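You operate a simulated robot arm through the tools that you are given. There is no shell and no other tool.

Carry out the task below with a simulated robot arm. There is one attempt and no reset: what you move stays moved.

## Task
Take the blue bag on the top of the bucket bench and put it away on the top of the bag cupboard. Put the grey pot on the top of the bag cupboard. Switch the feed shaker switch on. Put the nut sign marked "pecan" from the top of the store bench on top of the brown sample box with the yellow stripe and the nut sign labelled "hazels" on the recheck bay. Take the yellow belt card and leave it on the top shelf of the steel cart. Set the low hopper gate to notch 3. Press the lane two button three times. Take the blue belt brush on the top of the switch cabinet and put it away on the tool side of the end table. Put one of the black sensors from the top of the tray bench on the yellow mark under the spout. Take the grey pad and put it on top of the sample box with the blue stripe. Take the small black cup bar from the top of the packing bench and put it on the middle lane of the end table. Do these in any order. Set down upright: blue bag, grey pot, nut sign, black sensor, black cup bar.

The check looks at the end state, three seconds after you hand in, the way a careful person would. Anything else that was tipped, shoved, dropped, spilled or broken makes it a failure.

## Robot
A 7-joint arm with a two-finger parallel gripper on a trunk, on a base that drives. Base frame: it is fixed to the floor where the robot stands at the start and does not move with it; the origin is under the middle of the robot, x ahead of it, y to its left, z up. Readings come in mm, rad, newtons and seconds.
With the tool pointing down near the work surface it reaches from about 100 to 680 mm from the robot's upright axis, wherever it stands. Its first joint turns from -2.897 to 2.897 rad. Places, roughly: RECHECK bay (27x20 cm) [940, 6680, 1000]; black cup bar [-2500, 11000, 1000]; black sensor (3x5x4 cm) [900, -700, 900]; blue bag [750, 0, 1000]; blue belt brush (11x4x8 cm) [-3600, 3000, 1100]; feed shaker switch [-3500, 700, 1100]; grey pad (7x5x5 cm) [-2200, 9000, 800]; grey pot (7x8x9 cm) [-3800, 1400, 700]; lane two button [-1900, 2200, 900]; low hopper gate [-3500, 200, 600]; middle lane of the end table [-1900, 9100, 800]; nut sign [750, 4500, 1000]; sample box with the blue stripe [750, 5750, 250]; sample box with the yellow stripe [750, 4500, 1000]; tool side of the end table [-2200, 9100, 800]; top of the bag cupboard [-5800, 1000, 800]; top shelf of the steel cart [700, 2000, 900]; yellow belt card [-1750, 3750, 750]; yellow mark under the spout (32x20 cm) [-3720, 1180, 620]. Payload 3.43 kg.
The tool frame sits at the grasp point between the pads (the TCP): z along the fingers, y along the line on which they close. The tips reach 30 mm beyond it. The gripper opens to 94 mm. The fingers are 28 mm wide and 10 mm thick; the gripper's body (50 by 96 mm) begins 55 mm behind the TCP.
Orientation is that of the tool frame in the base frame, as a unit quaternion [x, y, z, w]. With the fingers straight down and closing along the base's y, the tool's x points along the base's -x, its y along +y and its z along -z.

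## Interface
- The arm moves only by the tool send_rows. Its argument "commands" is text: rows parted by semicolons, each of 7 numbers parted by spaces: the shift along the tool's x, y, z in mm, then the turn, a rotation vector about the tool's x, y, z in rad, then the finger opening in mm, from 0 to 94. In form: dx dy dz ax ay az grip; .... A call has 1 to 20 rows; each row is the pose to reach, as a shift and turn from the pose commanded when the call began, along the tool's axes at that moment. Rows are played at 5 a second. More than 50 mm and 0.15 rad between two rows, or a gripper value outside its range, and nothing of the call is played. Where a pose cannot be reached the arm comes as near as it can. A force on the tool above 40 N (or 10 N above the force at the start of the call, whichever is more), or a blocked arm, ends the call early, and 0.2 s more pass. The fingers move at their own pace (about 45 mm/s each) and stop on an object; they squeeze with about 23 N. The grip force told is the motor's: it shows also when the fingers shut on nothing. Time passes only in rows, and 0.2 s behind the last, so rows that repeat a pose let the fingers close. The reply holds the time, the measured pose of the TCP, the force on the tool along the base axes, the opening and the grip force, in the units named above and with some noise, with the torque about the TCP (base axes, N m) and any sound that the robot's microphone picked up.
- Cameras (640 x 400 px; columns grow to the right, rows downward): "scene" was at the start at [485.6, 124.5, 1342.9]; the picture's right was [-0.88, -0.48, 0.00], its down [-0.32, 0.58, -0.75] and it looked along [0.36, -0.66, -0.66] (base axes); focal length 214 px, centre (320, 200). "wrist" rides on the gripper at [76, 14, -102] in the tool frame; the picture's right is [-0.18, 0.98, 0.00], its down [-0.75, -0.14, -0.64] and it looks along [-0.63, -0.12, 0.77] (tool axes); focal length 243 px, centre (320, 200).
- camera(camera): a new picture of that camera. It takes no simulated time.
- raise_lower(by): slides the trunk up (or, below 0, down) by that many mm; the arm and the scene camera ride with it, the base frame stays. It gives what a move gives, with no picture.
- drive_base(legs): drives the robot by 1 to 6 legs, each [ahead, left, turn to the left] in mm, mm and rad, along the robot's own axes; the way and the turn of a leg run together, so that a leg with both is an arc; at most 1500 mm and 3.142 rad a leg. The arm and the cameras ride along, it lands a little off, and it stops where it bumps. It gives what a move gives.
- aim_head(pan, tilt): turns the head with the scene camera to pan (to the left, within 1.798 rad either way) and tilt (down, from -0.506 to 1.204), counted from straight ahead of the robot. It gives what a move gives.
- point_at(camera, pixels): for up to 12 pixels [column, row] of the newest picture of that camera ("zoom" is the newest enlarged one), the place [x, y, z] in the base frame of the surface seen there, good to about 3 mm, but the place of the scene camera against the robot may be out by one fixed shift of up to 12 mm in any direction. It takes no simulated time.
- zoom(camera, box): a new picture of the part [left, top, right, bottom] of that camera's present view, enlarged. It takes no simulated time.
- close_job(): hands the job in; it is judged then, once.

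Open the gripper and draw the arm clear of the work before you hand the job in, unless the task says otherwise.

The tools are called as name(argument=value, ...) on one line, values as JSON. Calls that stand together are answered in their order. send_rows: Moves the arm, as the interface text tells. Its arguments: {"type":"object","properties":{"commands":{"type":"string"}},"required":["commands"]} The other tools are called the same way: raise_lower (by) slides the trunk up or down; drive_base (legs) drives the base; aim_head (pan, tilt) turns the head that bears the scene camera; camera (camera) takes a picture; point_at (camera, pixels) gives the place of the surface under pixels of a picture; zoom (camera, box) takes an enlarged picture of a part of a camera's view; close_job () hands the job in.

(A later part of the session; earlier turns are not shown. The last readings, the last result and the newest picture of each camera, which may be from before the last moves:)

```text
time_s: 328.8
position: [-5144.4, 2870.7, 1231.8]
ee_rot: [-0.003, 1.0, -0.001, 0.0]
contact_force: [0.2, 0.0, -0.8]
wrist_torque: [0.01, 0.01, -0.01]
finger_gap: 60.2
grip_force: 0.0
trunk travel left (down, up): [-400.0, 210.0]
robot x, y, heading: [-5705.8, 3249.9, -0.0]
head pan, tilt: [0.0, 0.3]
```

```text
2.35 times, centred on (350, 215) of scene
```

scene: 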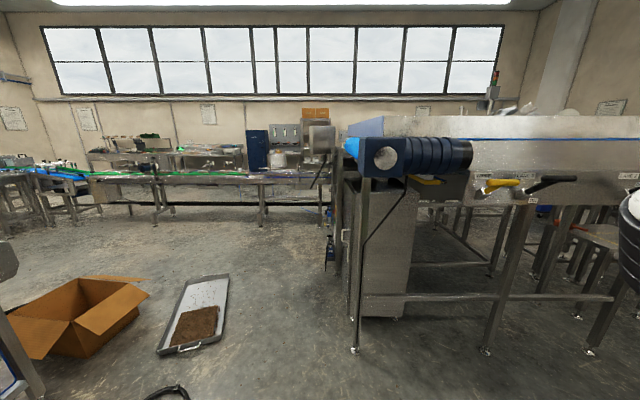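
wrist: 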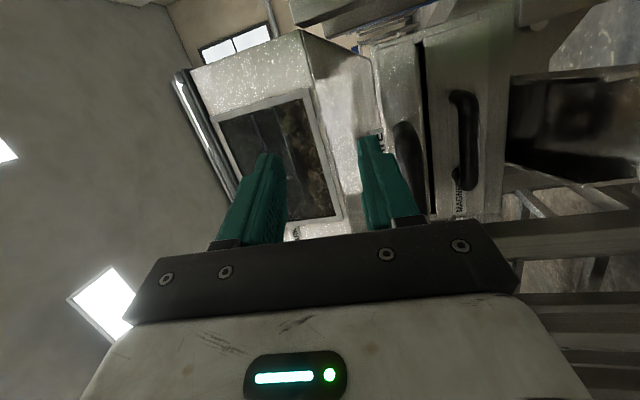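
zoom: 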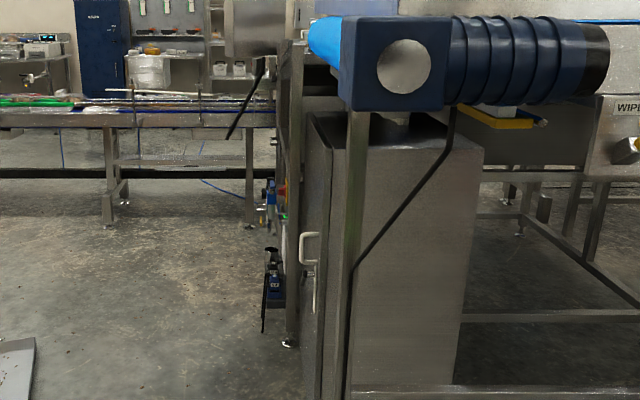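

point_at(camera="zoom", pixels=[[400, 200], [330, 118], [470, 150], [400, 120], [310, 160], [350, 390], [300, 45], [520, 60], [380, 60], [270, 195], [275, 285], [250, 110]])

zoom(camera="scene", box=[300, 130, 420, 220])

```text
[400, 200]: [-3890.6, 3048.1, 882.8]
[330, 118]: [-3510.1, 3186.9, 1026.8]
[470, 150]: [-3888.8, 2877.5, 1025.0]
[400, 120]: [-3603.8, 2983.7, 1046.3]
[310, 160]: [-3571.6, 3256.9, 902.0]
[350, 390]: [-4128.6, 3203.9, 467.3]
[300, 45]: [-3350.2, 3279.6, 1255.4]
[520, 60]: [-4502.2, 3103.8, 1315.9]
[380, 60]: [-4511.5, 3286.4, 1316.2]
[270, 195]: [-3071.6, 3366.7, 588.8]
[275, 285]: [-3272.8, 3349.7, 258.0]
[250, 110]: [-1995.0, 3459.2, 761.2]
```

```text
4.44 times, centred on (360, 175) of scene
```

zoom: 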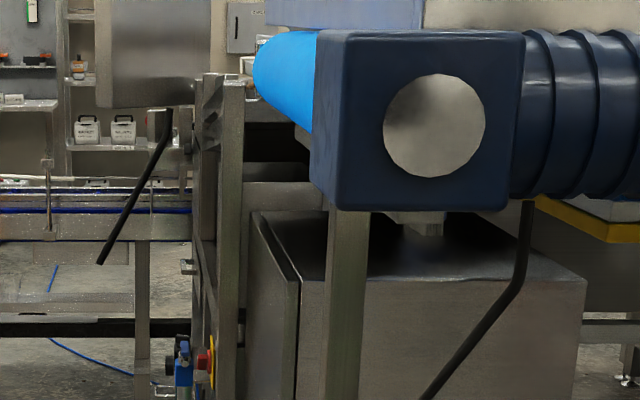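

The cabinet is x −3890…−3510, y ≈2860…3180, top z≈1040, under the conveyor's head. I measure the floor obstacles (tray, box, ring) to plan a way round to its north side.

point_at(camera="scene", pixels=[[185, 285], [228, 278], [160, 352], [200, 345], [140, 310], [85, 350], [165, 392], [355, 350], [330, 270], [300, 230], [250, 210], [130, 215]])

```text
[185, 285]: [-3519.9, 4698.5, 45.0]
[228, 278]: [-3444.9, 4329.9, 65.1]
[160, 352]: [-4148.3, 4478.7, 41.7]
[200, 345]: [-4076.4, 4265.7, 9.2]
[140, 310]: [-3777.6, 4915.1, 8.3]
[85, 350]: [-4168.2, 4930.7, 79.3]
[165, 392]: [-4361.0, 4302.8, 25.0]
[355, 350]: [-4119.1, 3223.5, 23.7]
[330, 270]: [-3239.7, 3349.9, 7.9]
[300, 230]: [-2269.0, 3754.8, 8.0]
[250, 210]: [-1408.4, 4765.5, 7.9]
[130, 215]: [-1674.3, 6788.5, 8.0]
```

I raise the arm high so that the head camera can look underneath it, then drive east along y≈3850.

send_rows(commands="0 0 -40 0 0 0 60; 0 0 -80 0 0 0 60; 0 0 -120 0 0 0 60; 0 0 -160 0 0 0 60; 0 0 -200 0 0 0 60; 0 0 -240 0 0 0 60")

drive_base(legs=[[900, 620, 0]])

aim_head(pan=-0.9, tilt=0.35)

camera(camera="scene")

```text
time_s: 330.2
position: [-5143.5, 2872.3, 1369.7]
ee_rot: [-0.002, 1.0, 0.001, -0.009]
contact_force: [0.6, 0.2, 0.3]
wrist_torque: [0.01, -0.01, 0.03]
finger_gap: 60.3
grip_force: 0.0
out of reach, approached as far as the arm can: row 4, 5, 6
trunk travel left (down, up): [-400.0, 210.0]
robot x, y, heading: [-5705.3, 3248.9, 0.002]
head pan, tilt: [0.0, 0.3]
```

```text
time_s: 334.1
position: [-4519.0, 3317.1, 1367.4]
ee_rot: [0.013, 1.0, 0.0, -0.021]
contact_force: [-2.1, -3.0, 0.3]
wrist_torque: [0.15, -0.14, -0.03]
finger_gap: 65.6
grip_force: 4.6
trunk travel left (down, up): [-400.0, 210.0]
robot x, y, heading: [-5077.4, 3693.5, 0.012]
head pan, tilt: [0.0, 0.3]
stopped in leg 1: the force on the tool passed its limit at 92 N (the readings are from after the stop); the commanded pose is now the measured one
```

```text
time_s: 335.3
position: [-4520.1, 3317.6, 1368.3]
ee_rot: [0.011, 1.0, 0.001, -0.019]
contact_force: [0.1, 0.8, -0.3]
wrist_torque: [-0.02, -0.02, -0.02]
finger_gap: 59.9
grip_force: 0.0
trunk travel left (down, up): [-400.0, 210.0]
robot x, y, heading: [-5078.8, 3692.9, 0.007]
head pan, tilt: [-0.901, 0.351]
```

```text
taken
```

scene: 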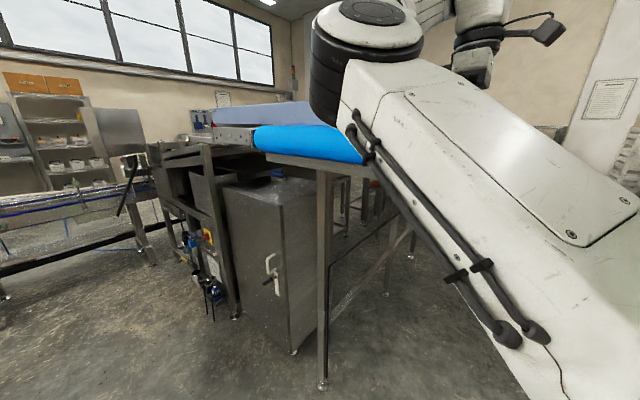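

The hand bumped the conveyor's motor while driving; I back away from it at once and go further north. The cabinet with its door handle is now visible at (265,240).

drive_base(legs=[[-80, 350, 0]])

camera(camera="scene")

zoom(camera="scene", box=[180, 100, 400, 240])

```text
time_s: 337.6
position: [-4602.5, 3672.4, 1368.6]
ee_rot: [0.011, 1.0, 0.002, -0.019]
contact_force: [0.3, 0.3, 0.0]
wrist_torque: [0.02, -0.02, 0.0]
finger_gap: 59.9
grip_force: 0.1
trunk travel left (down, up): [-400.0, 210.0]
robot x, y, heading: [-5161.1, 4047.8, 0.006]
head pan, tilt: [-0.901, 0.351]
```

```text
taken
```

scene: 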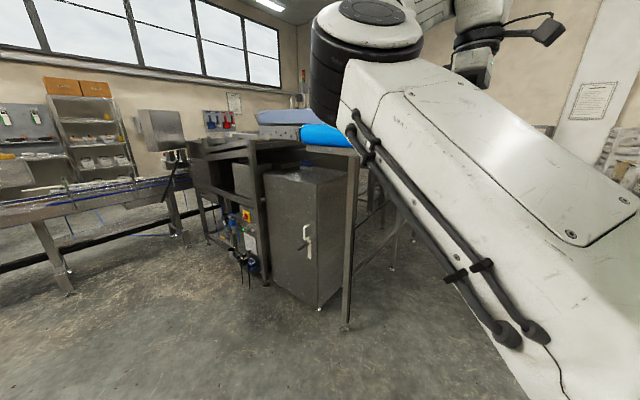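

```text
2.86 times, centred on (290, 170) of scene
```

zoom: 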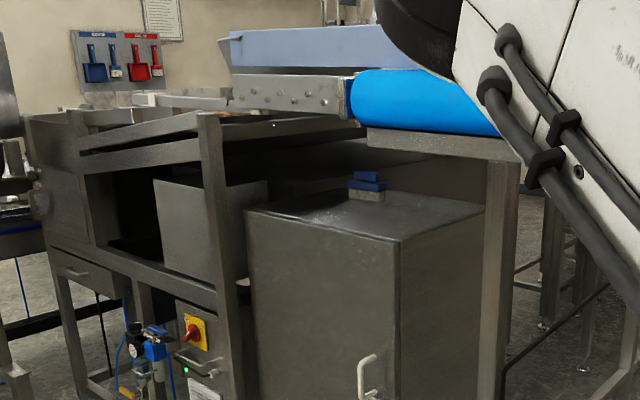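

The blue brush stands on top of the cabinet at (367,187) of the zoom, under the conveyor. I measure it and the clearances.

point_at(camera="zoom", pixels=[[367, 177], [367, 187], [367, 195], [352, 190], [384, 190], [300, 225], [320, 215], [400, 235], [480, 210], [440, 145], [370, 130], [250, 210]])

zoom(camera="scene", box=[260, 130, 360, 200])

```text
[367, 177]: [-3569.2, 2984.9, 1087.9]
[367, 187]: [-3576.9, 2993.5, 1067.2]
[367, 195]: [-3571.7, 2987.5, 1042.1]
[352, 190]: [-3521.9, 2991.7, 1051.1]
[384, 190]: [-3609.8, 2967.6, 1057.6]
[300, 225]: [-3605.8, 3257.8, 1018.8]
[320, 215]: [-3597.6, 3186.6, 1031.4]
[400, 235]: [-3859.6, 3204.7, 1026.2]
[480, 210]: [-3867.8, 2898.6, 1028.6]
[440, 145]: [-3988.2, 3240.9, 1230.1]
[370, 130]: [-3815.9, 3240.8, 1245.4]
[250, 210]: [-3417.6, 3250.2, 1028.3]
```

```text
5.71 times, centred on (310, 165) of scene
```

zoom: 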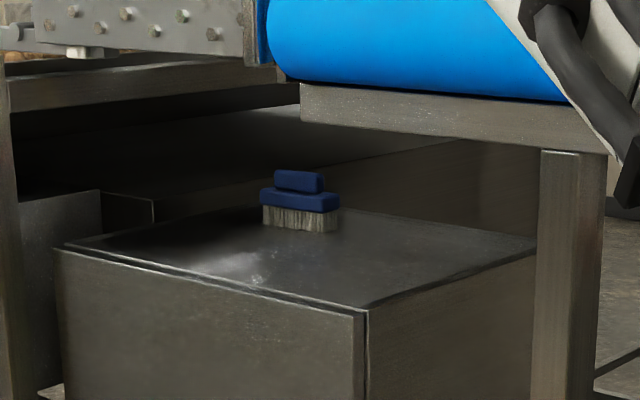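

The brush stands at about (−3568,2985), long side along x, on the cabinet top at z≈1028 (scene). I measure the underside above it for the hand's clearance.

point_at(camera="zoom", pixels=[[250, 130], [400, 160], [150, 95], [60, 90], [300, 110], [480, 170], [450, 110], [300, 180], [295, 200], [300, 222], [265, 200], [338, 200]])

point_at(camera="zoom", pixels=[[350, 200], [200, 170], [125, 210], [40, 150], [420, 100], [560, 140], [150, 40], [60, 250], [365, 310], [540, 240], [400, 60], [240, 95]])

```text
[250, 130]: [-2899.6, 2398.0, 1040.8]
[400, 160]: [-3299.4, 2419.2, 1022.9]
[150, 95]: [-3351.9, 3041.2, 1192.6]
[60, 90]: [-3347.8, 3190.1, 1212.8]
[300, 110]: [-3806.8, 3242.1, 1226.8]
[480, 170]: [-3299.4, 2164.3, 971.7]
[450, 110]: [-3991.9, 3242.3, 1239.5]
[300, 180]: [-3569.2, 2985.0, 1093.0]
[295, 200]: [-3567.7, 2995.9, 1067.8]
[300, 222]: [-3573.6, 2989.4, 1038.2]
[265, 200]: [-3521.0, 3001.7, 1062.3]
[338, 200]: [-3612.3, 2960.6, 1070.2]
```

```text
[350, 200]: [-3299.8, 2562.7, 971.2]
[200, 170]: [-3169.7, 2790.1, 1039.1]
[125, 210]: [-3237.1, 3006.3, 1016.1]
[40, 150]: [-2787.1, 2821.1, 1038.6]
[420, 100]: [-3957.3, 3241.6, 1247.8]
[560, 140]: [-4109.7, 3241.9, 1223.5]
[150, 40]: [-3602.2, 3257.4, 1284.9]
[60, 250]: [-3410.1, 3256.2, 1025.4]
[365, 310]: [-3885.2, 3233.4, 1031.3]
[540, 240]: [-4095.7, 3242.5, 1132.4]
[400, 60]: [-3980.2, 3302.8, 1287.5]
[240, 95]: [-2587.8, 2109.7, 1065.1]
```

Under the conveyor it is open, so I can reach the brush horizontally from the north-north-west and take it by its top knob. Here in free space I first lower the arm and turn the tool towards the right-front direction.

send_rows(commands="-6 5 36 0.001 -0.006 0.11 80; -12 10 72 0.002 -0.012 0.22 80; -18 15 108 0.003 -0.018 0.33 80; -24 20 144 0.004 -0.024 0.44 80; -30 25 180 0.004 -0.03 0.55 80; -36 30 216 0.004 -0.036 0.66 80; -40 35 253 0.004 -0.038 0.763 80; -40 35 253 0.004 -0.038 0.763 80")

```text
time_s: 339.4
position: [-4572.4, 3707.1, 1112.7]
ee_rot: [0.383, 0.924, -0.008, -0.001]
contact_force: [0.3, 0.2, 0.0]
wrist_torque: [0.01, 0.05, 0.01]
finger_gap: 80.1
grip_force: 0.0
trunk travel left (down, up): [-400.0, 210.0]
robot x, y, heading: [-5161.4, 4049.2, 0.003]
head pan, tilt: [-0.901, 0.351]
```

Now I pitch the tool to nearly horizontal (6° down), pointing to the right-front.

send_rows(commands="-2 6.6 0 0 -0.147 0 80; -4 13 0 0 -0.293 0 80; -6 20 0 0 -0.44 0 80; -8 26 0 0 -0.586 0 80; -10 33 0 0 -0.733 0 80; -12 39 0 0 -0.88 0 80; -14 46 0 0 -1.026 0 80; -16 53 0 0 -1.173 0 80; -18 59 0 0 -1.319 0 80; -20.5 66 0 0 -1.466 0 80; -20.5 66 0 0 -1.466 0 80")

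camera(camera="scene")

```text
time_s: 341.8
position: [-4498.7, 3738.1, 1113.9]
ee_rot: [0.299, 0.731, -0.241, 0.565]
contact_force: [-0.2, -0.3, -0.1]
wrist_torque: [0.04, 0.0, -0.02]
finger_gap: 79.7
grip_force: 0.1
out of reach, approached as far as the arm can: row 9, 10, 11
trunk travel left (down, up): [-400.0, 210.0]
robot x, y, heading: [-5160.0, 4045.2, 0.011]
head pan, tilt: [-0.901, 0.351]
```

```text
taken
```

scene: 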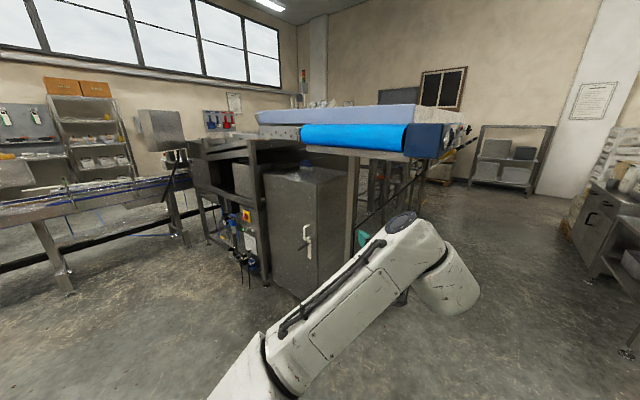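

The tool points right-front, 14° down; I extend a bit and level it to 6°.

send_rows(commands="0 0 25 0 -0.05 0 80; 0 0 50 0 -0.1 0 80; 0 0 70 0 -0.145 0 80; 0 0 70 0 -0.145 0 80")

camera(camera="scene")

camera(camera="wrist")

```text
time_s: 342.8
position: [-4449.1, 3688.7, 1095.4]
ee_rot: [0.28, 0.689, -0.262, 0.615]
contact_force: [0.2, 0.2, -0.4]
wrist_torque: [-0.01, -0.02, 0.02]
finger_gap: 79.8
grip_force: 0.1
trunk travel left (down, up): [-400.0, 210.0]
robot x, y, heading: [-5160.5, 4045.4, 0.006]
head pan, tilt: [-0.901, 0.351]
```

```text
taken
```

scene: 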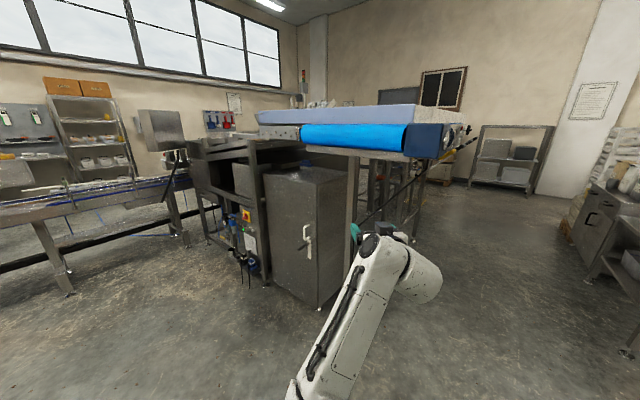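

```text
taken
```

wrist: 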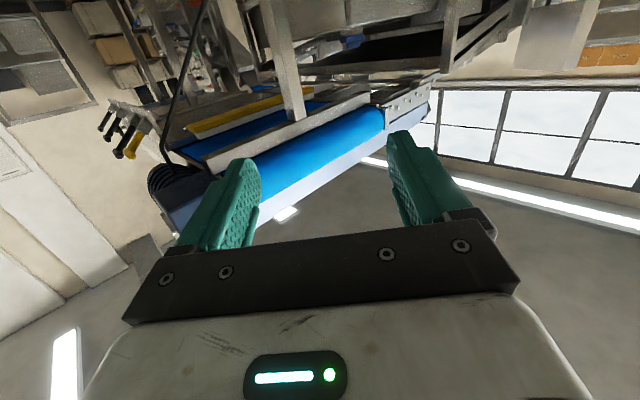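

The tool is set 6° down. I turn right by 0.354 rad and drive towards the cabinet's north side, stopping with the hand about 300 mm short of the brush.

drive_base(legs=[[0, 0, -0.354], [500, 129, 0]])

camera(camera="scene")

```text
time_s: 346.1
position: [-4302.0, 3442.0, 1101.3]
ee_rot: [0.397, 0.625, -0.367, 0.563]
contact_force: [-0.4, -1.3, 0.1]
wrist_torque: [0.0, -0.03, 0.05]
finger_gap: 80.1
grip_force: 0.1
trunk travel left (down, up): [-400.0, 210.0]
robot x, y, heading: [-4838.1, 4021.2, -0.34]
head pan, tilt: [-0.901, 0.351]
stopped in leg 2: the robot was blocked; the commanded pose is now the measured one
```

```text
taken
```

scene: 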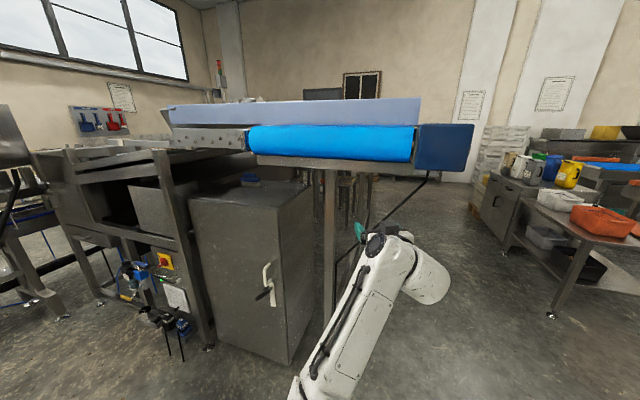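

The robot was blocked. I measure what is near the hand: the motor, its hanging cable and the leg.

point_at(camera="scene", pixels=[[445, 145], [430, 172], [410, 200], [385, 225], [330, 230], [390, 240], [430, 280], [400, 290], [350, 330], [360, 232], [375, 245], [320, 380]])

zoom(camera="scene", box=[280, 120, 500, 320])

camera(camera="wrist")

```text
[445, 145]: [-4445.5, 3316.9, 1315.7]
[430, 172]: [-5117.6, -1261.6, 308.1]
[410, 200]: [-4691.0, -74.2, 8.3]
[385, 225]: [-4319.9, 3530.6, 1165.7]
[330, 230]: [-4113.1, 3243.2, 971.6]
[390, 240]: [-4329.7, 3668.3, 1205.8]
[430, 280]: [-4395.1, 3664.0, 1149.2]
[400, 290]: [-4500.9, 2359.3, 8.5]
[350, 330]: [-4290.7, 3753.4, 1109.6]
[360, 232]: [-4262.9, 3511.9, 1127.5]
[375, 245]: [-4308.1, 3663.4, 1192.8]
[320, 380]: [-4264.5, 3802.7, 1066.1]
```

```text
2.00 times, centred on (390, 220) of scene
```

zoom: 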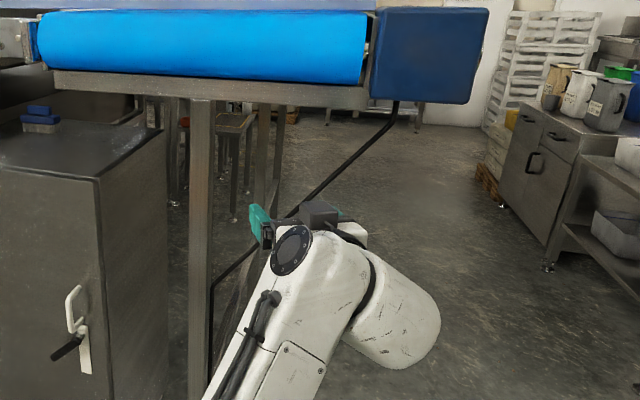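

```text
taken
```

wrist: 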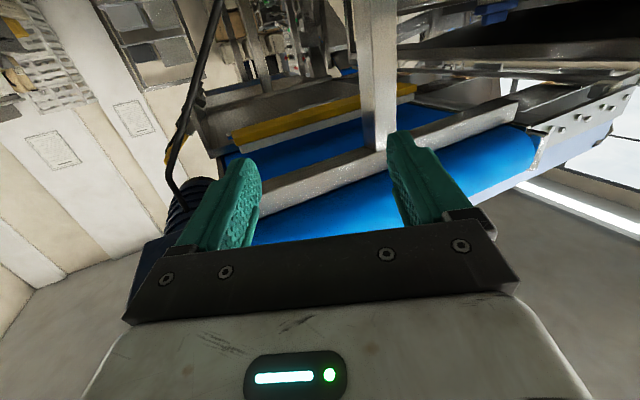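

I look down around the base to find what blocks it.

aim_head(pan=0.3, tilt=1.0)

camera(camera="scene")

aim_head(pan=1.5, tilt=1.0)

camera(camera="scene")

aim_head(pan=-1.3, tilt=0.9)

camera(camera="scene")

```text
time_s: 347.5
position: [-4300.2, 3441.5, 1101.2]
ee_rot: [0.398, 0.625, -0.368, 0.562]
contact_force: [-0.1, 0.1, 1.1]
wrist_torque: [-0.01, 0.01, -0.01]
finger_gap: 80.1
grip_force: 0.2
trunk travel left (down, up): [-400.0, 210.0]
robot x, y, heading: [-4837.4, 4018.2, -0.338]
head pan, tilt: [0.3, 1.0]
```

```text
taken
```

scene: 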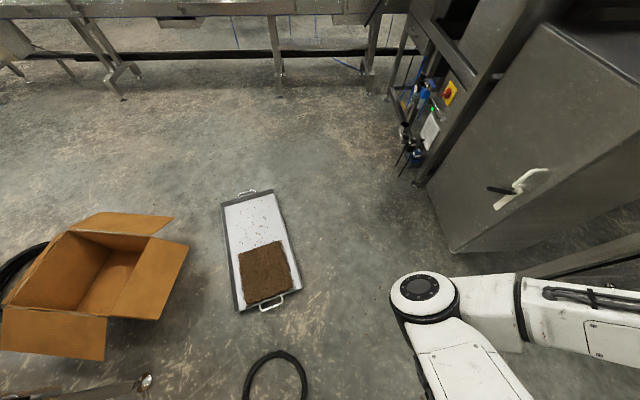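

```text
time_s: 348.9
position: [-4300.7, 3442.4, 1100.2]
ee_rot: [0.398, 0.625, -0.367, 0.562]
contact_force: [0.0, -0.9, -0.1]
wrist_torque: [-0.03, 0.0, -0.02]
finger_gap: 80.1
grip_force: 0.1
trunk travel left (down, up): [-400.0, 210.0]
robot x, y, heading: [-4835.3, 4020.7, -0.342]
head pan, tilt: [1.499, 1.0]
```

```text
taken
```

scene: 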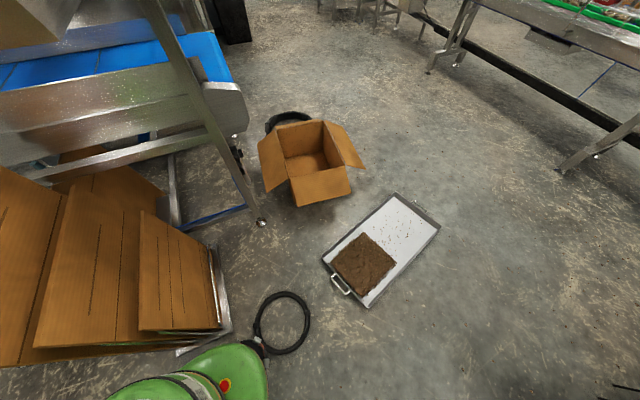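

```text
time_s: 351.3
position: [-4299.8, 3442.2, 1100.5]
ee_rot: [0.397, 0.625, -0.367, 0.563]
contact_force: [-0.5, -0.4, -0.1]
wrist_torque: [0.02, 0.01, 0.02]
finger_gap: 79.5
grip_force: 0.0
trunk travel left (down, up): [-400.0, 210.0]
robot x, y, heading: [-4839.1, 4017.8, -0.338]
head pan, tilt: [-1.3, 0.901]
```

```text
taken
```

scene: 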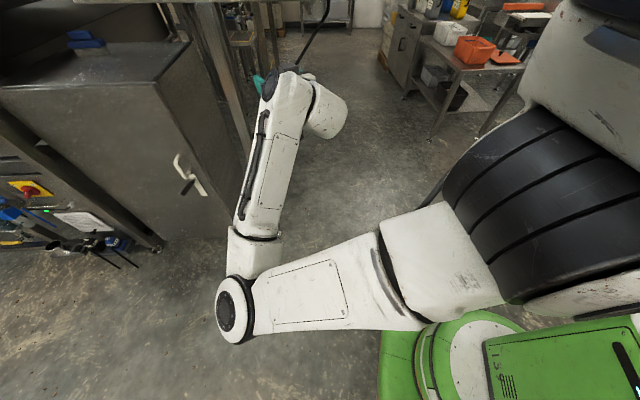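

The base has come against a black hose ring on the floor at its front left. I measure the ring and the board stand to steer around them.

aim_head(pan=1.5, tilt=1.0)

camera(camera="scene")

point_at(camera="scene", pixels=[[283, 293], [308, 320], [265, 348], [255, 325], [300, 345], [225, 320], [200, 345], [262, 222], [335, 290], [370, 305], [260, 360], [230, 345]])

```text
time_s: 353.8
position: [-4301.5, 3441.9, 1100.9]
ee_rot: [0.397, 0.625, -0.367, 0.563]
contact_force: [0.4, -0.4, 0.0]
wrist_torque: [-0.01, -0.04, -0.01]
finger_gap: 80.0
grip_force: 0.1
trunk travel left (down, up): [-400.0, 210.0]
robot x, y, heading: [-4839.4, 4022.6, -0.345]
head pan, tilt: [1.499, 1.0]
```

```text
taken
```

scene: 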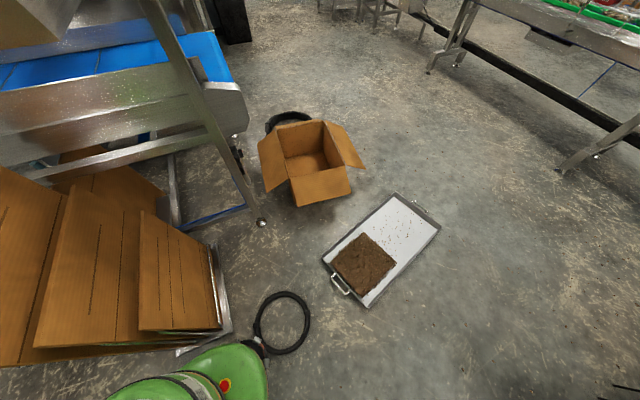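

```text
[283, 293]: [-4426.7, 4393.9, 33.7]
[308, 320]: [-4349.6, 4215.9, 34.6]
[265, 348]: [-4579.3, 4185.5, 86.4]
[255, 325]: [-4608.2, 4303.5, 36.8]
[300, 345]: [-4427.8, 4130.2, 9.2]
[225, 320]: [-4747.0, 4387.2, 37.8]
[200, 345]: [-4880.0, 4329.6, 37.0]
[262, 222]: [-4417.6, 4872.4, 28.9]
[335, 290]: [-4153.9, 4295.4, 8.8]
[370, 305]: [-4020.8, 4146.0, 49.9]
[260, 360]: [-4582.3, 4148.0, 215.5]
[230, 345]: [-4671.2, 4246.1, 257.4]
```

The ring spans x −4608…−4350, y 4130…4394, the tray corner is at (−4021,4146). I back off a little to the south-west, then turn left so the arm points east, and pass along y≈3780.

drive_base(legs=[[-36, -77, 0], [0, 0, 0.8]])

aim_head(pan=-0.3, tilt=0.6)

camera(camera="scene")

```text
time_s: 357.0
position: [-4109.4, 3943.2, 1100.6]
ee_rot: [0.123, 0.73, -0.119, 0.661]
contact_force: [0.2, -0.6, 0.3]
wrist_torque: [0.01, -0.02, -0.01]
finger_gap: 79.8
grip_force: 0.0
trunk travel left (down, up): [-400.0, 210.0]
robot x, y, heading: [-4894.9, 3959.0, 0.463]
head pan, tilt: [1.499, 1.0]
```

```text
time_s: 358.8
position: [-4109.0, 3941.5, 1101.2]
ee_rot: [0.122, 0.731, -0.118, 0.661]
contact_force: [1.2, 0.6, 0.7]
wrist_torque: [0.04, 0.01, -0.02]
finger_gap: 79.9
grip_force: 0.0
trunk travel left (down, up): [-400.0, 210.0]
robot x, y, heading: [-4899.7, 3957.8, 0.461]
head pan, tilt: [-0.3, 0.6]
```

```text
taken
```

scene: 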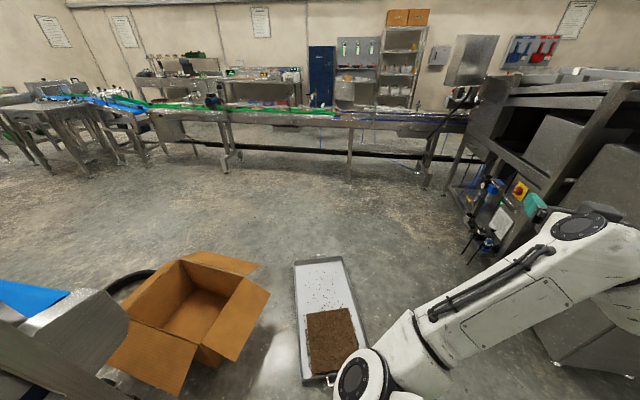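

I go along y≈3760–3800 past the ring, then turn right to bring the hand to the cabinet's north side.

drive_base(legs=[[180, -310, 0], [353, -130, 0]])

drive_base(legs=[[0, 0, -0.6]])

aim_head(pan=-0.7, tilt=0.5)

camera(camera="scene")

camera(camera="wrist")

```text
time_s: 363.1
position: [-3434.5, 3786.8, 1100.7]
ee_rot: [0.122, 0.73, -0.119, 0.662]
contact_force: [-0.8, 0.0, 0.2]
wrist_torque: [-0.02, 0.03, 0.02]
finger_gap: 79.9
grip_force: 0.1
trunk travel left (down, up): [-400.0, 210.0]
robot x, y, heading: [-4221.6, 3798.5, 0.462]
head pan, tilt: [-0.3, 0.6]
```

```text
time_s: 365.1
position: [-3578.8, 3344.0, 1101.9]
ee_rot: [0.332, 0.661, -0.309, 0.597]
contact_force: [0.2, 1.0, -0.4]
wrist_torque: [0.01, -0.03, 0.01]
finger_gap: 80.2
grip_force: 0.0
trunk travel left (down, up): [-400.0, 210.0]
robot x, y, heading: [-4226.8, 3798.6, -0.141]
head pan, tilt: [-0.3, 0.6]
```

```text
time_s: 366.0
position: [-3578.8, 3344.1, 1101.3]
ee_rot: [0.332, 0.662, -0.308, 0.597]
contact_force: [0.0, 0.1, -0.7]
wrist_torque: [-0.01, 0.0, 0.0]
finger_gap: 79.9
grip_force: 0.0
trunk travel left (down, up): [-400.0, 210.0]
robot x, y, heading: [-4222.0, 3800.9, -0.138]
head pan, tilt: [-0.7, 0.499]
```

```text
taken
```

scene: 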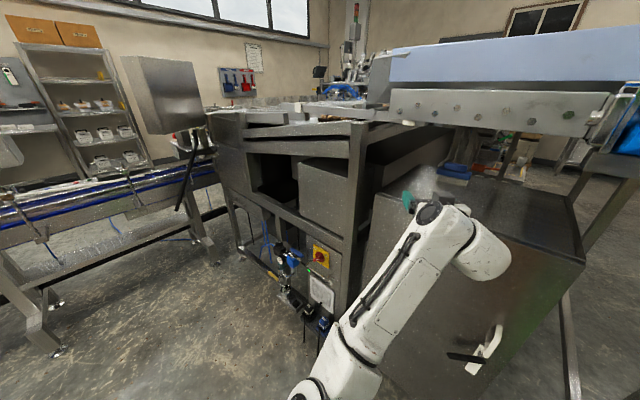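

```text
taken
```

wrist: 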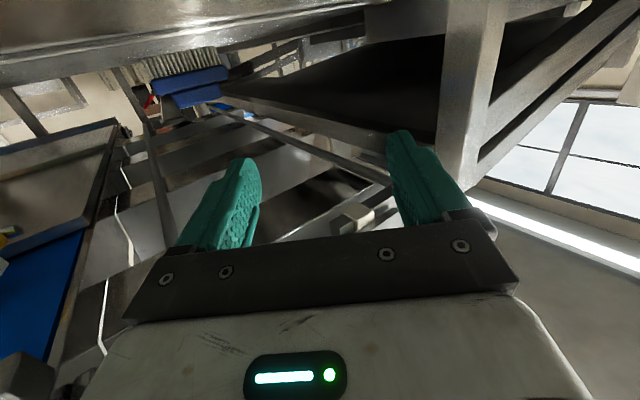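

The wrist camera sees the brush (upside down) at (190,85). I turn the remaining 0.2 rad and measure it.

drive_base(legs=[[0, 0, -0.2]])

camera(camera="wrist")

zoom(camera="wrist", box=[200, 20, 440, 160])

```text
time_s: 367.1
position: [-3683.3, 3225.1, 1101.2]
ee_rot: [0.397, 0.626, -0.366, 0.563]
contact_force: [-0.2, -0.1, 0.3]
wrist_torque: [-0.02, 0.0, 0.0]
finger_gap: 80.0
grip_force: 0.0
trunk travel left (down, up): [-400.0, 210.0]
robot x, y, heading: [-4222.1, 3798.3, -0.333]
head pan, tilt: [-0.7, 0.499]
```

```text
taken
```

wrist: 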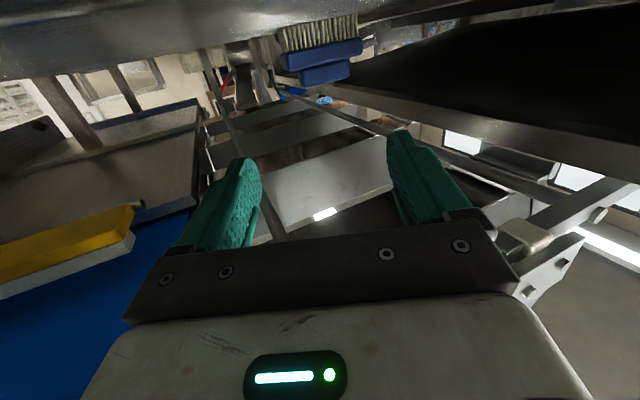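

```text
2.67 times, centred on (320, 90) of wrist
```

zoom: 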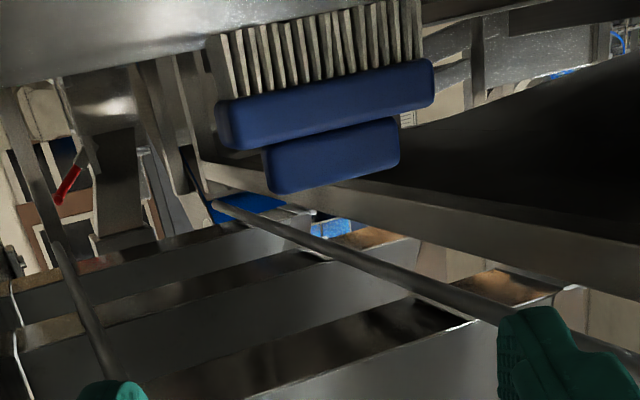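

point_at(camera="wrist", pixels=[[325, 75], [304, 80], [346, 70], [303, 85], [347, 78], [284, 64], [360, 50], [322, 57], [284, 74], [325, 84], [300, 45], [330, 66]])

```text
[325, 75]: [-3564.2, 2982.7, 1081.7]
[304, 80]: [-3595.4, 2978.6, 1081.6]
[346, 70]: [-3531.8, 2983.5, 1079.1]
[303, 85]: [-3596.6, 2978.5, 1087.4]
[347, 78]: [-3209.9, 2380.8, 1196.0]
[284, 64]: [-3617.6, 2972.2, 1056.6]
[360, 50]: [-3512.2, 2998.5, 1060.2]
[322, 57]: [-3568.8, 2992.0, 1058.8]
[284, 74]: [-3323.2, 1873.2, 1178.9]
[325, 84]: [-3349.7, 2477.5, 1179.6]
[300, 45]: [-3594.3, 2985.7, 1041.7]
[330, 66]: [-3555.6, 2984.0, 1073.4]
```

The knob is 65 mm long (x −3596…−3532) near y≈2981, z≈1066–1093. I move the base 100 mm closer, keeping the hand in the gap above the cabinet.

drive_base(legs=[[71, -81, 0]])

send_rows(commands="0 0 0 0.05 0 0 84; 0 0 0 0.1 0 0 84; 0 0 0 0.15 0 0 84; 0 0 0 0.19 0 0 84; 0 0 0 0.19 0 0 84")

camera(camera="wrist")

camera(camera="scene")

```text
time_s: 368.3
position: [-3650.7, 3146.3, 1107.0]
ee_rot: [0.397, 0.622, -0.368, 0.565]
contact_force: [-5.0, 6.2, 18.1]
wrist_torque: [2.54, 1.11, 0.22]
finger_gap: 80.1
grip_force: 0.0
trunk travel left (down, up): [-400.0, 210.0]
robot x, y, heading: [-4184.9, 3714.9, -0.334]
head pan, tilt: [-0.7, 0.499]
stopped in leg 1: the force on the tool passed its limit at 108 N (the readings are from after the stop); the commanded pose is now the measured one
```

```text
time_s: 369.5
position: [-3649.4, 3144.8, 1104.4]
ee_rot: [0.449, 0.586, -0.425, 0.523]
contact_force: [0.0, 0.9, -0.9]
wrist_torque: [-0.02, -0.01, -0.01]
finger_gap: 84.0
grip_force: 0.1
trunk travel left (down, up): [-400.0, 210.0]
robot x, y, heading: [-4186.1, 3713.7, -0.33]
head pan, tilt: [-0.7, 0.499]
```

```text
taken
```

wrist: 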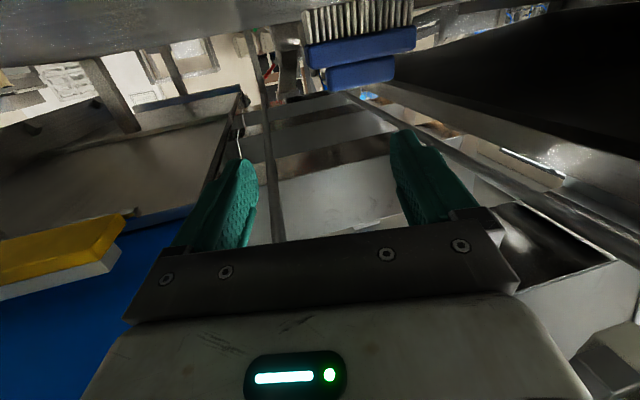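

```text
taken
```

scene: 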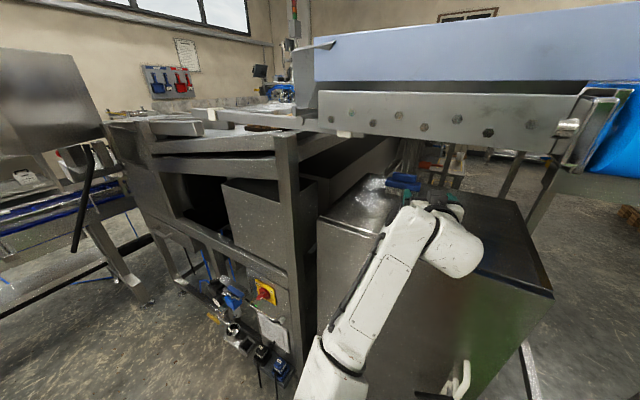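

The force came from the wrist camera, which hangs below the hand and touched the cabinet's top edge. I back out and roll the tool by 180° so that the camera is above.

drive_base(legs=[[-71, 81, 0]])

send_rows(commands="0 0 -30 0 0 0 84; 0 0 -60 0 0 0 84; 0 0 -90 0 0 0 84; 0 0 -90 0 0 -0.14 84; 0 0 -90 0 0 -0.28 84; 0 0 -90 0 0 -0.42 84; 0 0 -90 0 0 -0.56 84; 0 0 -90 0 0 -0.7 84; 0 0 -90 0 0 -0.84 84; 0 0 -90 0 0 -0.98 84; 0 0 -90 0 0 -1.12 84; 0 0 -90 0 0 -1.26 84; 0 0 -90 0 0 -1.4 84; 0 0 -90 0 0 -1.54 84")

```text
time_s: 370.7
position: [-3691.0, 3245.4, 1106.2]
ee_rot: [0.449, 0.585, -0.426, 0.524]
contact_force: [0.5, -0.3, -0.8]
wrist_torque: [0.04, -0.02, -0.02]
finger_gap: 84.0
grip_force: 0.0
trunk travel left (down, up): [-400.0, 210.0]
robot x, y, heading: [-4229.5, 3814.9, -0.338]
head pan, tilt: [-0.7, 0.499]
```

```text
time_s: 373.7
position: [-3712.8, 3331.5, 1113.3]
ee_rot: [-0.086, 0.733, -0.67, 0.079]
contact_force: [-0.5, -0.3, 0.6]
wrist_torque: [0.01, -0.02, 0.0]
finger_gap: 83.9
grip_force: 0.1
trunk travel left (down, up): [-400.0, 210.0]
robot x, y, heading: [-4231.0, 3816.9, -0.332]
head pan, tilt: [-0.7, 0.499]
```

Half the roll is done; I continue to bring the camera to the top.

send_rows(commands="0 0 0 0 0 -0.14 84; 0 0 0 0 0 -0.28 84; 0 0 0 0 0 -0.42 84; 0 0 0 0 0 -0.56 84; 0 0 0 0 0 -0.7 84; 0 0 0 0 0 -0.84 84; 0 0 0 0 0 -0.98 84; 0 0 0 0 0 -1.12 84; 0 0 0 0 0 -1.26 84; 0 0 0 0 0 -1.4 84; 0 0 0 0 0 -1.52 84; 0 0 0 0 0 -1.6 84; 0 0 0 0 0 -1.6 84")

camera(camera="wrist")

camera(camera="scene")

```text
time_s: 376.5
position: [-3712.4, 3332.5, 1112.4]
ee_rot: [0.585, -0.45, 0.524, 0.426]
contact_force: [0.2, -0.7, 0.7]
wrist_torque: [0.0, 0.01, -0.04]
finger_gap: 83.9
grip_force: 0.1
trunk travel left (down, up): [-400.0, 210.0]
robot x, y, heading: [-4228.6, 3816.3, -0.333]
head pan, tilt: [-0.7, 0.499]
```

```text
taken
```

wrist: 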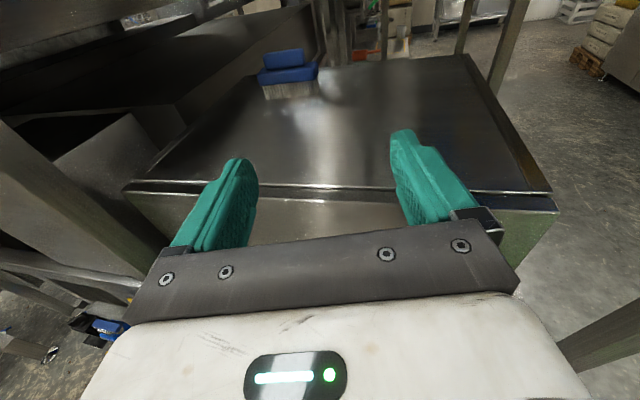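

```text
taken
```

scene: 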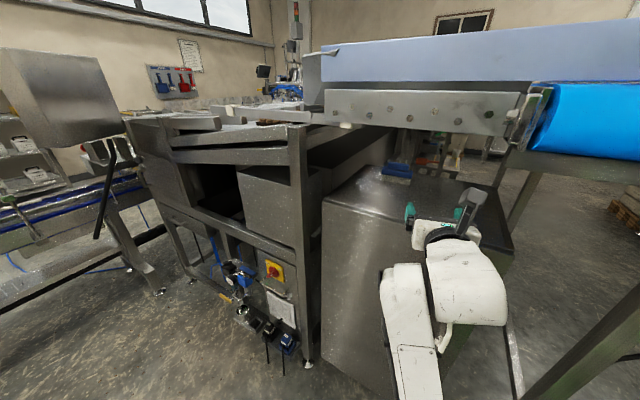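

The camera is now above and sees the brush on the cabinet top at (288,70). I measure it again from this view.

zoom(camera="wrist", box=[220, 20, 380, 120])

point_at(camera="zoom", pixels=[[180, 155], [345, 140], [185, 130], [340, 118], [260, 150], [155, 215], [395, 190], [270, 210], [165, 300], [280, 290], [400, 270], [265, 120]])

```text
4.00 times, centred on (300, 70) of wrist
```

zoom: 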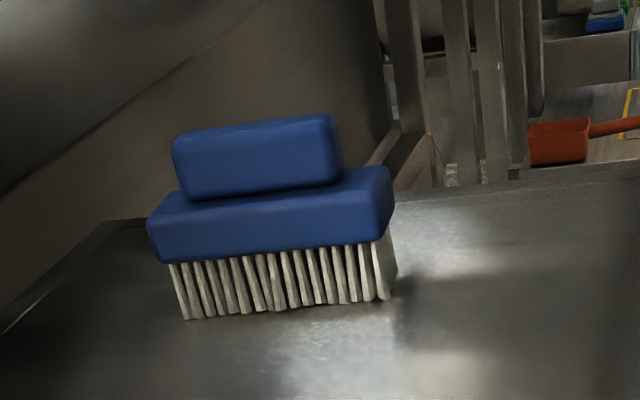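

```text
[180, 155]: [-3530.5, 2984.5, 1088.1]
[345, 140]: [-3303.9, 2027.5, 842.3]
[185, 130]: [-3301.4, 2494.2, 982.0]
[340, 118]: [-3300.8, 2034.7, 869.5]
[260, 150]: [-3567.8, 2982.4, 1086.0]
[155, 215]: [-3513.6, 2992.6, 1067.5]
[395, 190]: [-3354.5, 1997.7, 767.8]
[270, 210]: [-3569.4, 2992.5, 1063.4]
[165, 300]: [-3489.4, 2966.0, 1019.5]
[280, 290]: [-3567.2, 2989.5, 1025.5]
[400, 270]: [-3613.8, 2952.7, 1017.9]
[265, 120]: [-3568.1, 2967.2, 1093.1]
```

point_at(camera="zoom", pixels=[[170, 240], [370, 215], [365, 235], [180, 170], [325, 160], [335, 165], [320, 125], [195, 140], [180, 290], [370, 280], [388, 200], [300, 118]])

```text
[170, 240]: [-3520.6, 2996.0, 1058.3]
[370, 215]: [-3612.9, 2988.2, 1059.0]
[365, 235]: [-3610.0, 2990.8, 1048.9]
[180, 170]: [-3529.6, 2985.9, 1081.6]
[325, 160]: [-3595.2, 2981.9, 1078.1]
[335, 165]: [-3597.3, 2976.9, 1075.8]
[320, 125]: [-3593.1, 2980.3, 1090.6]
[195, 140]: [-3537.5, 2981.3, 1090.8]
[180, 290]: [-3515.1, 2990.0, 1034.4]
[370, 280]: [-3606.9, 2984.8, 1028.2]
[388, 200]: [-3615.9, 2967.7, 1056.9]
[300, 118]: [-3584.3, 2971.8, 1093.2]
```

The brush's long axis is nearly along x (≈4°), knob x −3530…−3597, top z≈1093. I check the bolted plate overhead for clearance.

point_at(camera="scene", pixels=[[335, 105], [430, 112], [500, 118], [335, 121], [430, 128], [500, 134], [520, 130], [560, 120], [540, 150], [395, 165], [350, 55], [575, 160]])

```text
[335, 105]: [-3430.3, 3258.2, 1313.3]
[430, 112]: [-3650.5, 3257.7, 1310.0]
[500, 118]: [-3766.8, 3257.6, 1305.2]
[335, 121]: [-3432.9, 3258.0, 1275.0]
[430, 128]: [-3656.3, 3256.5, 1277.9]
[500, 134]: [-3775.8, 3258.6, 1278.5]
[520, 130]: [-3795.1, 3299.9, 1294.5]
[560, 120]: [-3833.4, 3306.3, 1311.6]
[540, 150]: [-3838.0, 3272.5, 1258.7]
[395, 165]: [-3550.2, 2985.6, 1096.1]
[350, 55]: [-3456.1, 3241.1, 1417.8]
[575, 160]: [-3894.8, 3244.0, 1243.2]
```

The plate's underside is at z≈1263, high enough. I move the base 100 mm in again and then align the hand in front of the knob.

drive_base(legs=[[71, -81, 0]])

send_rows(commands="0 -20 0 -0.05 0 0 84; -3 -45 0 -0.1 0 0 84; -6 -65 5 -0.16 0 0 84; -9 -82 10 -0.16 0 0 84; -9 -82 10 -0.16 0 0 84")

camera(camera="wrist")

```text
time_s: 377.7
position: [-3672.0, 3234.3, 1113.4]
ee_rot: [0.585, -0.449, 0.525, 0.425]
contact_force: [-0.7, 0.7, 0.1]
wrist_torque: [0.01, 0.0, 0.03]
finger_gap: 84.2
grip_force: 0.0
trunk travel left (down, up): [-400.0, 210.0]
robot x, y, heading: [-4187.2, 3720.2, -0.334]
head pan, tilt: [-0.7, 0.499]
```

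```text
time_s: 378.9
position: [-3589.9, 3244.9, 1100.1]
ee_rot: [0.548, -0.49, 0.487, 0.471]
contact_force: [-0.1, 0.1, -0.8]
wrist_torque: [-0.01, 0.02, -0.01]
finger_gap: 84.1
grip_force: 0.0
trunk travel left (down, up): [-400.0, 210.0]
robot x, y, heading: [-4189.3, 3713.9, -0.336]
head pan, tilt: [-0.7, 0.499]
```

```text
taken
```

wrist: 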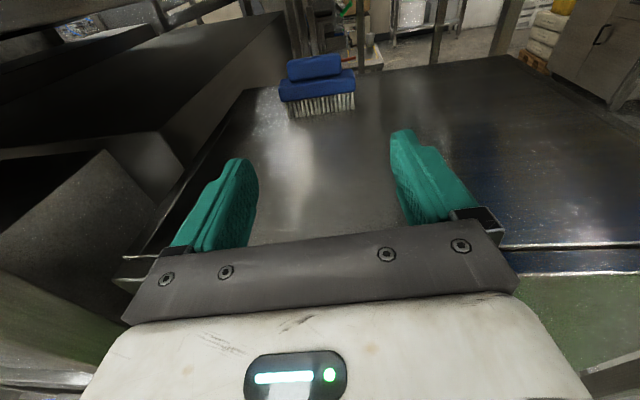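

Aligned with the knob direction. I advance about 160 mm and look again.

send_rows(commands="4 -2 35 0 0 0 84; 8 -4 70 0 0 0 84; 10.5 -6 105 0 0 0 84; 10.5 -6 140 0 0 0 84; 10.5 -6 165 0 0 0 84; 10.5 -6 165 0 0 0 84")

camera(camera="wrist")

```text
time_s: 380.3
position: [-3570.8, 3078.8, 1097.6]
ee_rot: [0.548, -0.49, 0.488, 0.47]
contact_force: [-0.3, -0.2, -0.1]
wrist_torque: [0.0, 0.02, 0.0]
finger_gap: 84.1
grip_force: 0.2
trunk travel left (down, up): [-400.0, 210.0]
robot x, y, heading: [-4187.7, 3714.2, -0.336]
head pan, tilt: [-0.7, 0.499]
```

```text
taken
```

wrist: 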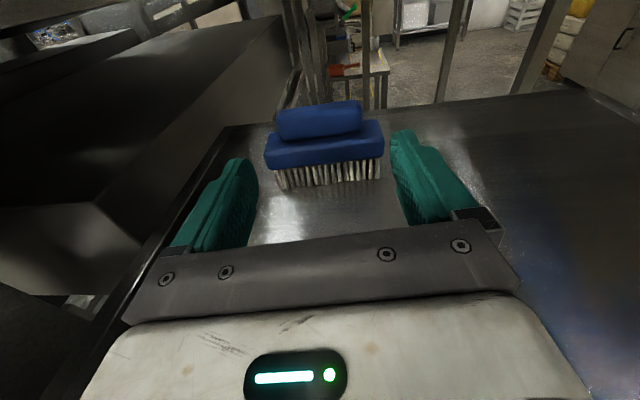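

point_at(camera="wrist", pixels=[[280, 128], [358, 122], [320, 122], [318, 106], [282, 113], [355, 105], [268, 150], [380, 140], [320, 150], [320, 136], [278, 136], [360, 130]])

```text
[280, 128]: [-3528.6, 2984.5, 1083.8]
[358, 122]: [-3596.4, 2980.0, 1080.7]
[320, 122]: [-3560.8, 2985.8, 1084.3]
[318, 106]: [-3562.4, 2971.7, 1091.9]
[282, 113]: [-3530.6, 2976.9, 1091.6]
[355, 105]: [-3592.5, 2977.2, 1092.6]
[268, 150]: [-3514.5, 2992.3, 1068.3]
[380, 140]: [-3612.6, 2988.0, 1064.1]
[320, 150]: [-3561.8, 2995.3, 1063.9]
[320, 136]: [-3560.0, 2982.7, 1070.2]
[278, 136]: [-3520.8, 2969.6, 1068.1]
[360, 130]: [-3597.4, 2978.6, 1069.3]
```

Knob centre x≈−3562.5, body top z≈1069. I advance 105 mm straight to bring the fingers around the knob.

send_rows(commands="0 0 30 0 0 0 84; 0 0 60 0 0 0 84; 0 -0.5 85 0 0 0 84; 0 -0.7 105 0 0 0 84; 0 -0.7 105 0 0 0 84")

camera(camera="wrist")

```text
time_s: 381.7
position: [-3471.6, 3034.2, 1106.2]
ee_rot: [0.559, -0.464, 0.518, 0.452]
contact_force: [0.8, 0.3, -0.5]
wrist_torque: [0.0, 0.0, 0.01]
finger_gap: 84.0
grip_force: 0.0
trunk travel left (down, up): [-400.0, 210.0]
robot x, y, heading: [-4154.9, 3724.9, -0.266]
head pan, tilt: [-0.7, 0.499]
stopped in row 5: the arm was blocked; the commanded pose is now the measured one
```

```text
taken
```

wrist: 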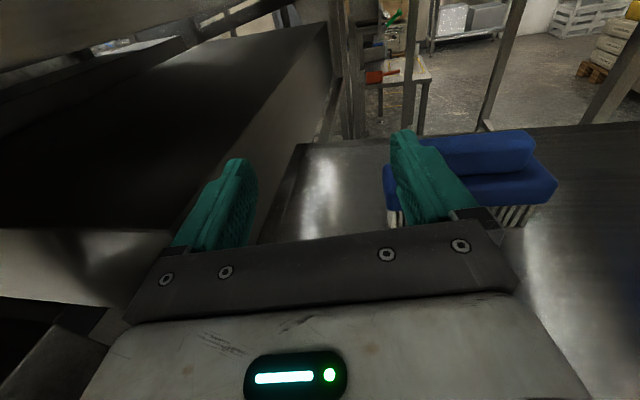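

The arm was blocked and the base was pushed and turned a little (heading −0.27), so some link touches the machine. I look at the arm from the head.

camera(camera="scene")

aim_head(pan=-1.1, tilt=0.7)

camera(camera="scene")

```text
taken
```

scene: 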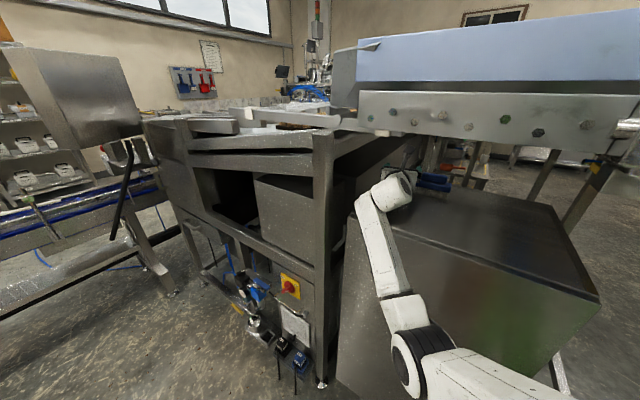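

```text
time_s: 382.6
position: [-3470.0, 3032.0, 1105.9]
ee_rot: [0.559, -0.464, 0.518, 0.451]
contact_force: [-0.6, 0.7, 0.2]
wrist_torque: [-0.01, 0.01, -0.01]
finger_gap: 83.9
grip_force: 0.1
trunk travel left (down, up): [-400.0, 210.0]
robot x, y, heading: [-4158.6, 3724.8, -0.272]
head pan, tilt: [-1.1, 0.7]
```

```text
taken
```

scene: 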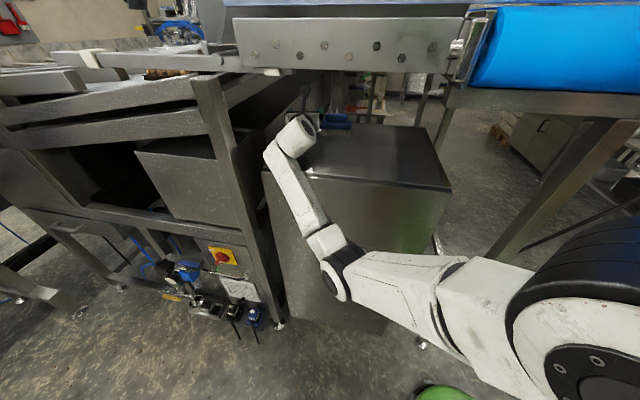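

point_at(camera="scene", pixels=[[330, 285], [345, 265], [325, 240], [310, 200], [290, 160], [295, 135], [400, 280], [350, 320], [300, 185], [335, 122], [370, 130], [450, 190]])

zoom(camera="scene", box=[230, 80, 430, 320])

```text
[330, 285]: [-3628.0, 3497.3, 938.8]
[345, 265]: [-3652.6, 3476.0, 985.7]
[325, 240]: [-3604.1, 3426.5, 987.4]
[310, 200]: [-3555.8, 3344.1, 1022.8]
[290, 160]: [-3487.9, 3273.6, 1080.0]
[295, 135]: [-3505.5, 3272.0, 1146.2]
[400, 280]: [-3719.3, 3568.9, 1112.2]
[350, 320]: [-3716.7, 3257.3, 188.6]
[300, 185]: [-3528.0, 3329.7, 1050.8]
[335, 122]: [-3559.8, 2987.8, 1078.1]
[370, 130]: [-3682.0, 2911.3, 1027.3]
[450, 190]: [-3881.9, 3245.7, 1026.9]
```

```text
1.67 times, centred on (330, 200) of scene
```

zoom: 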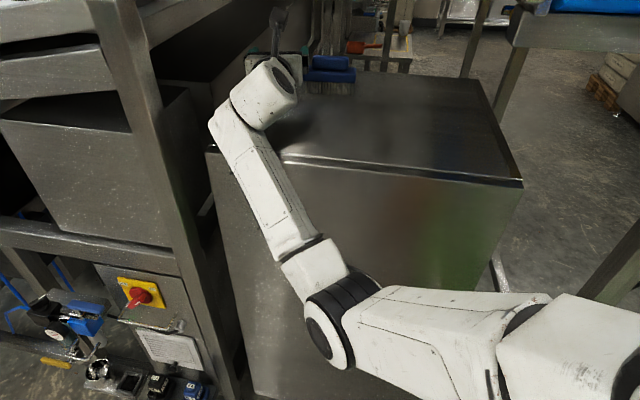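

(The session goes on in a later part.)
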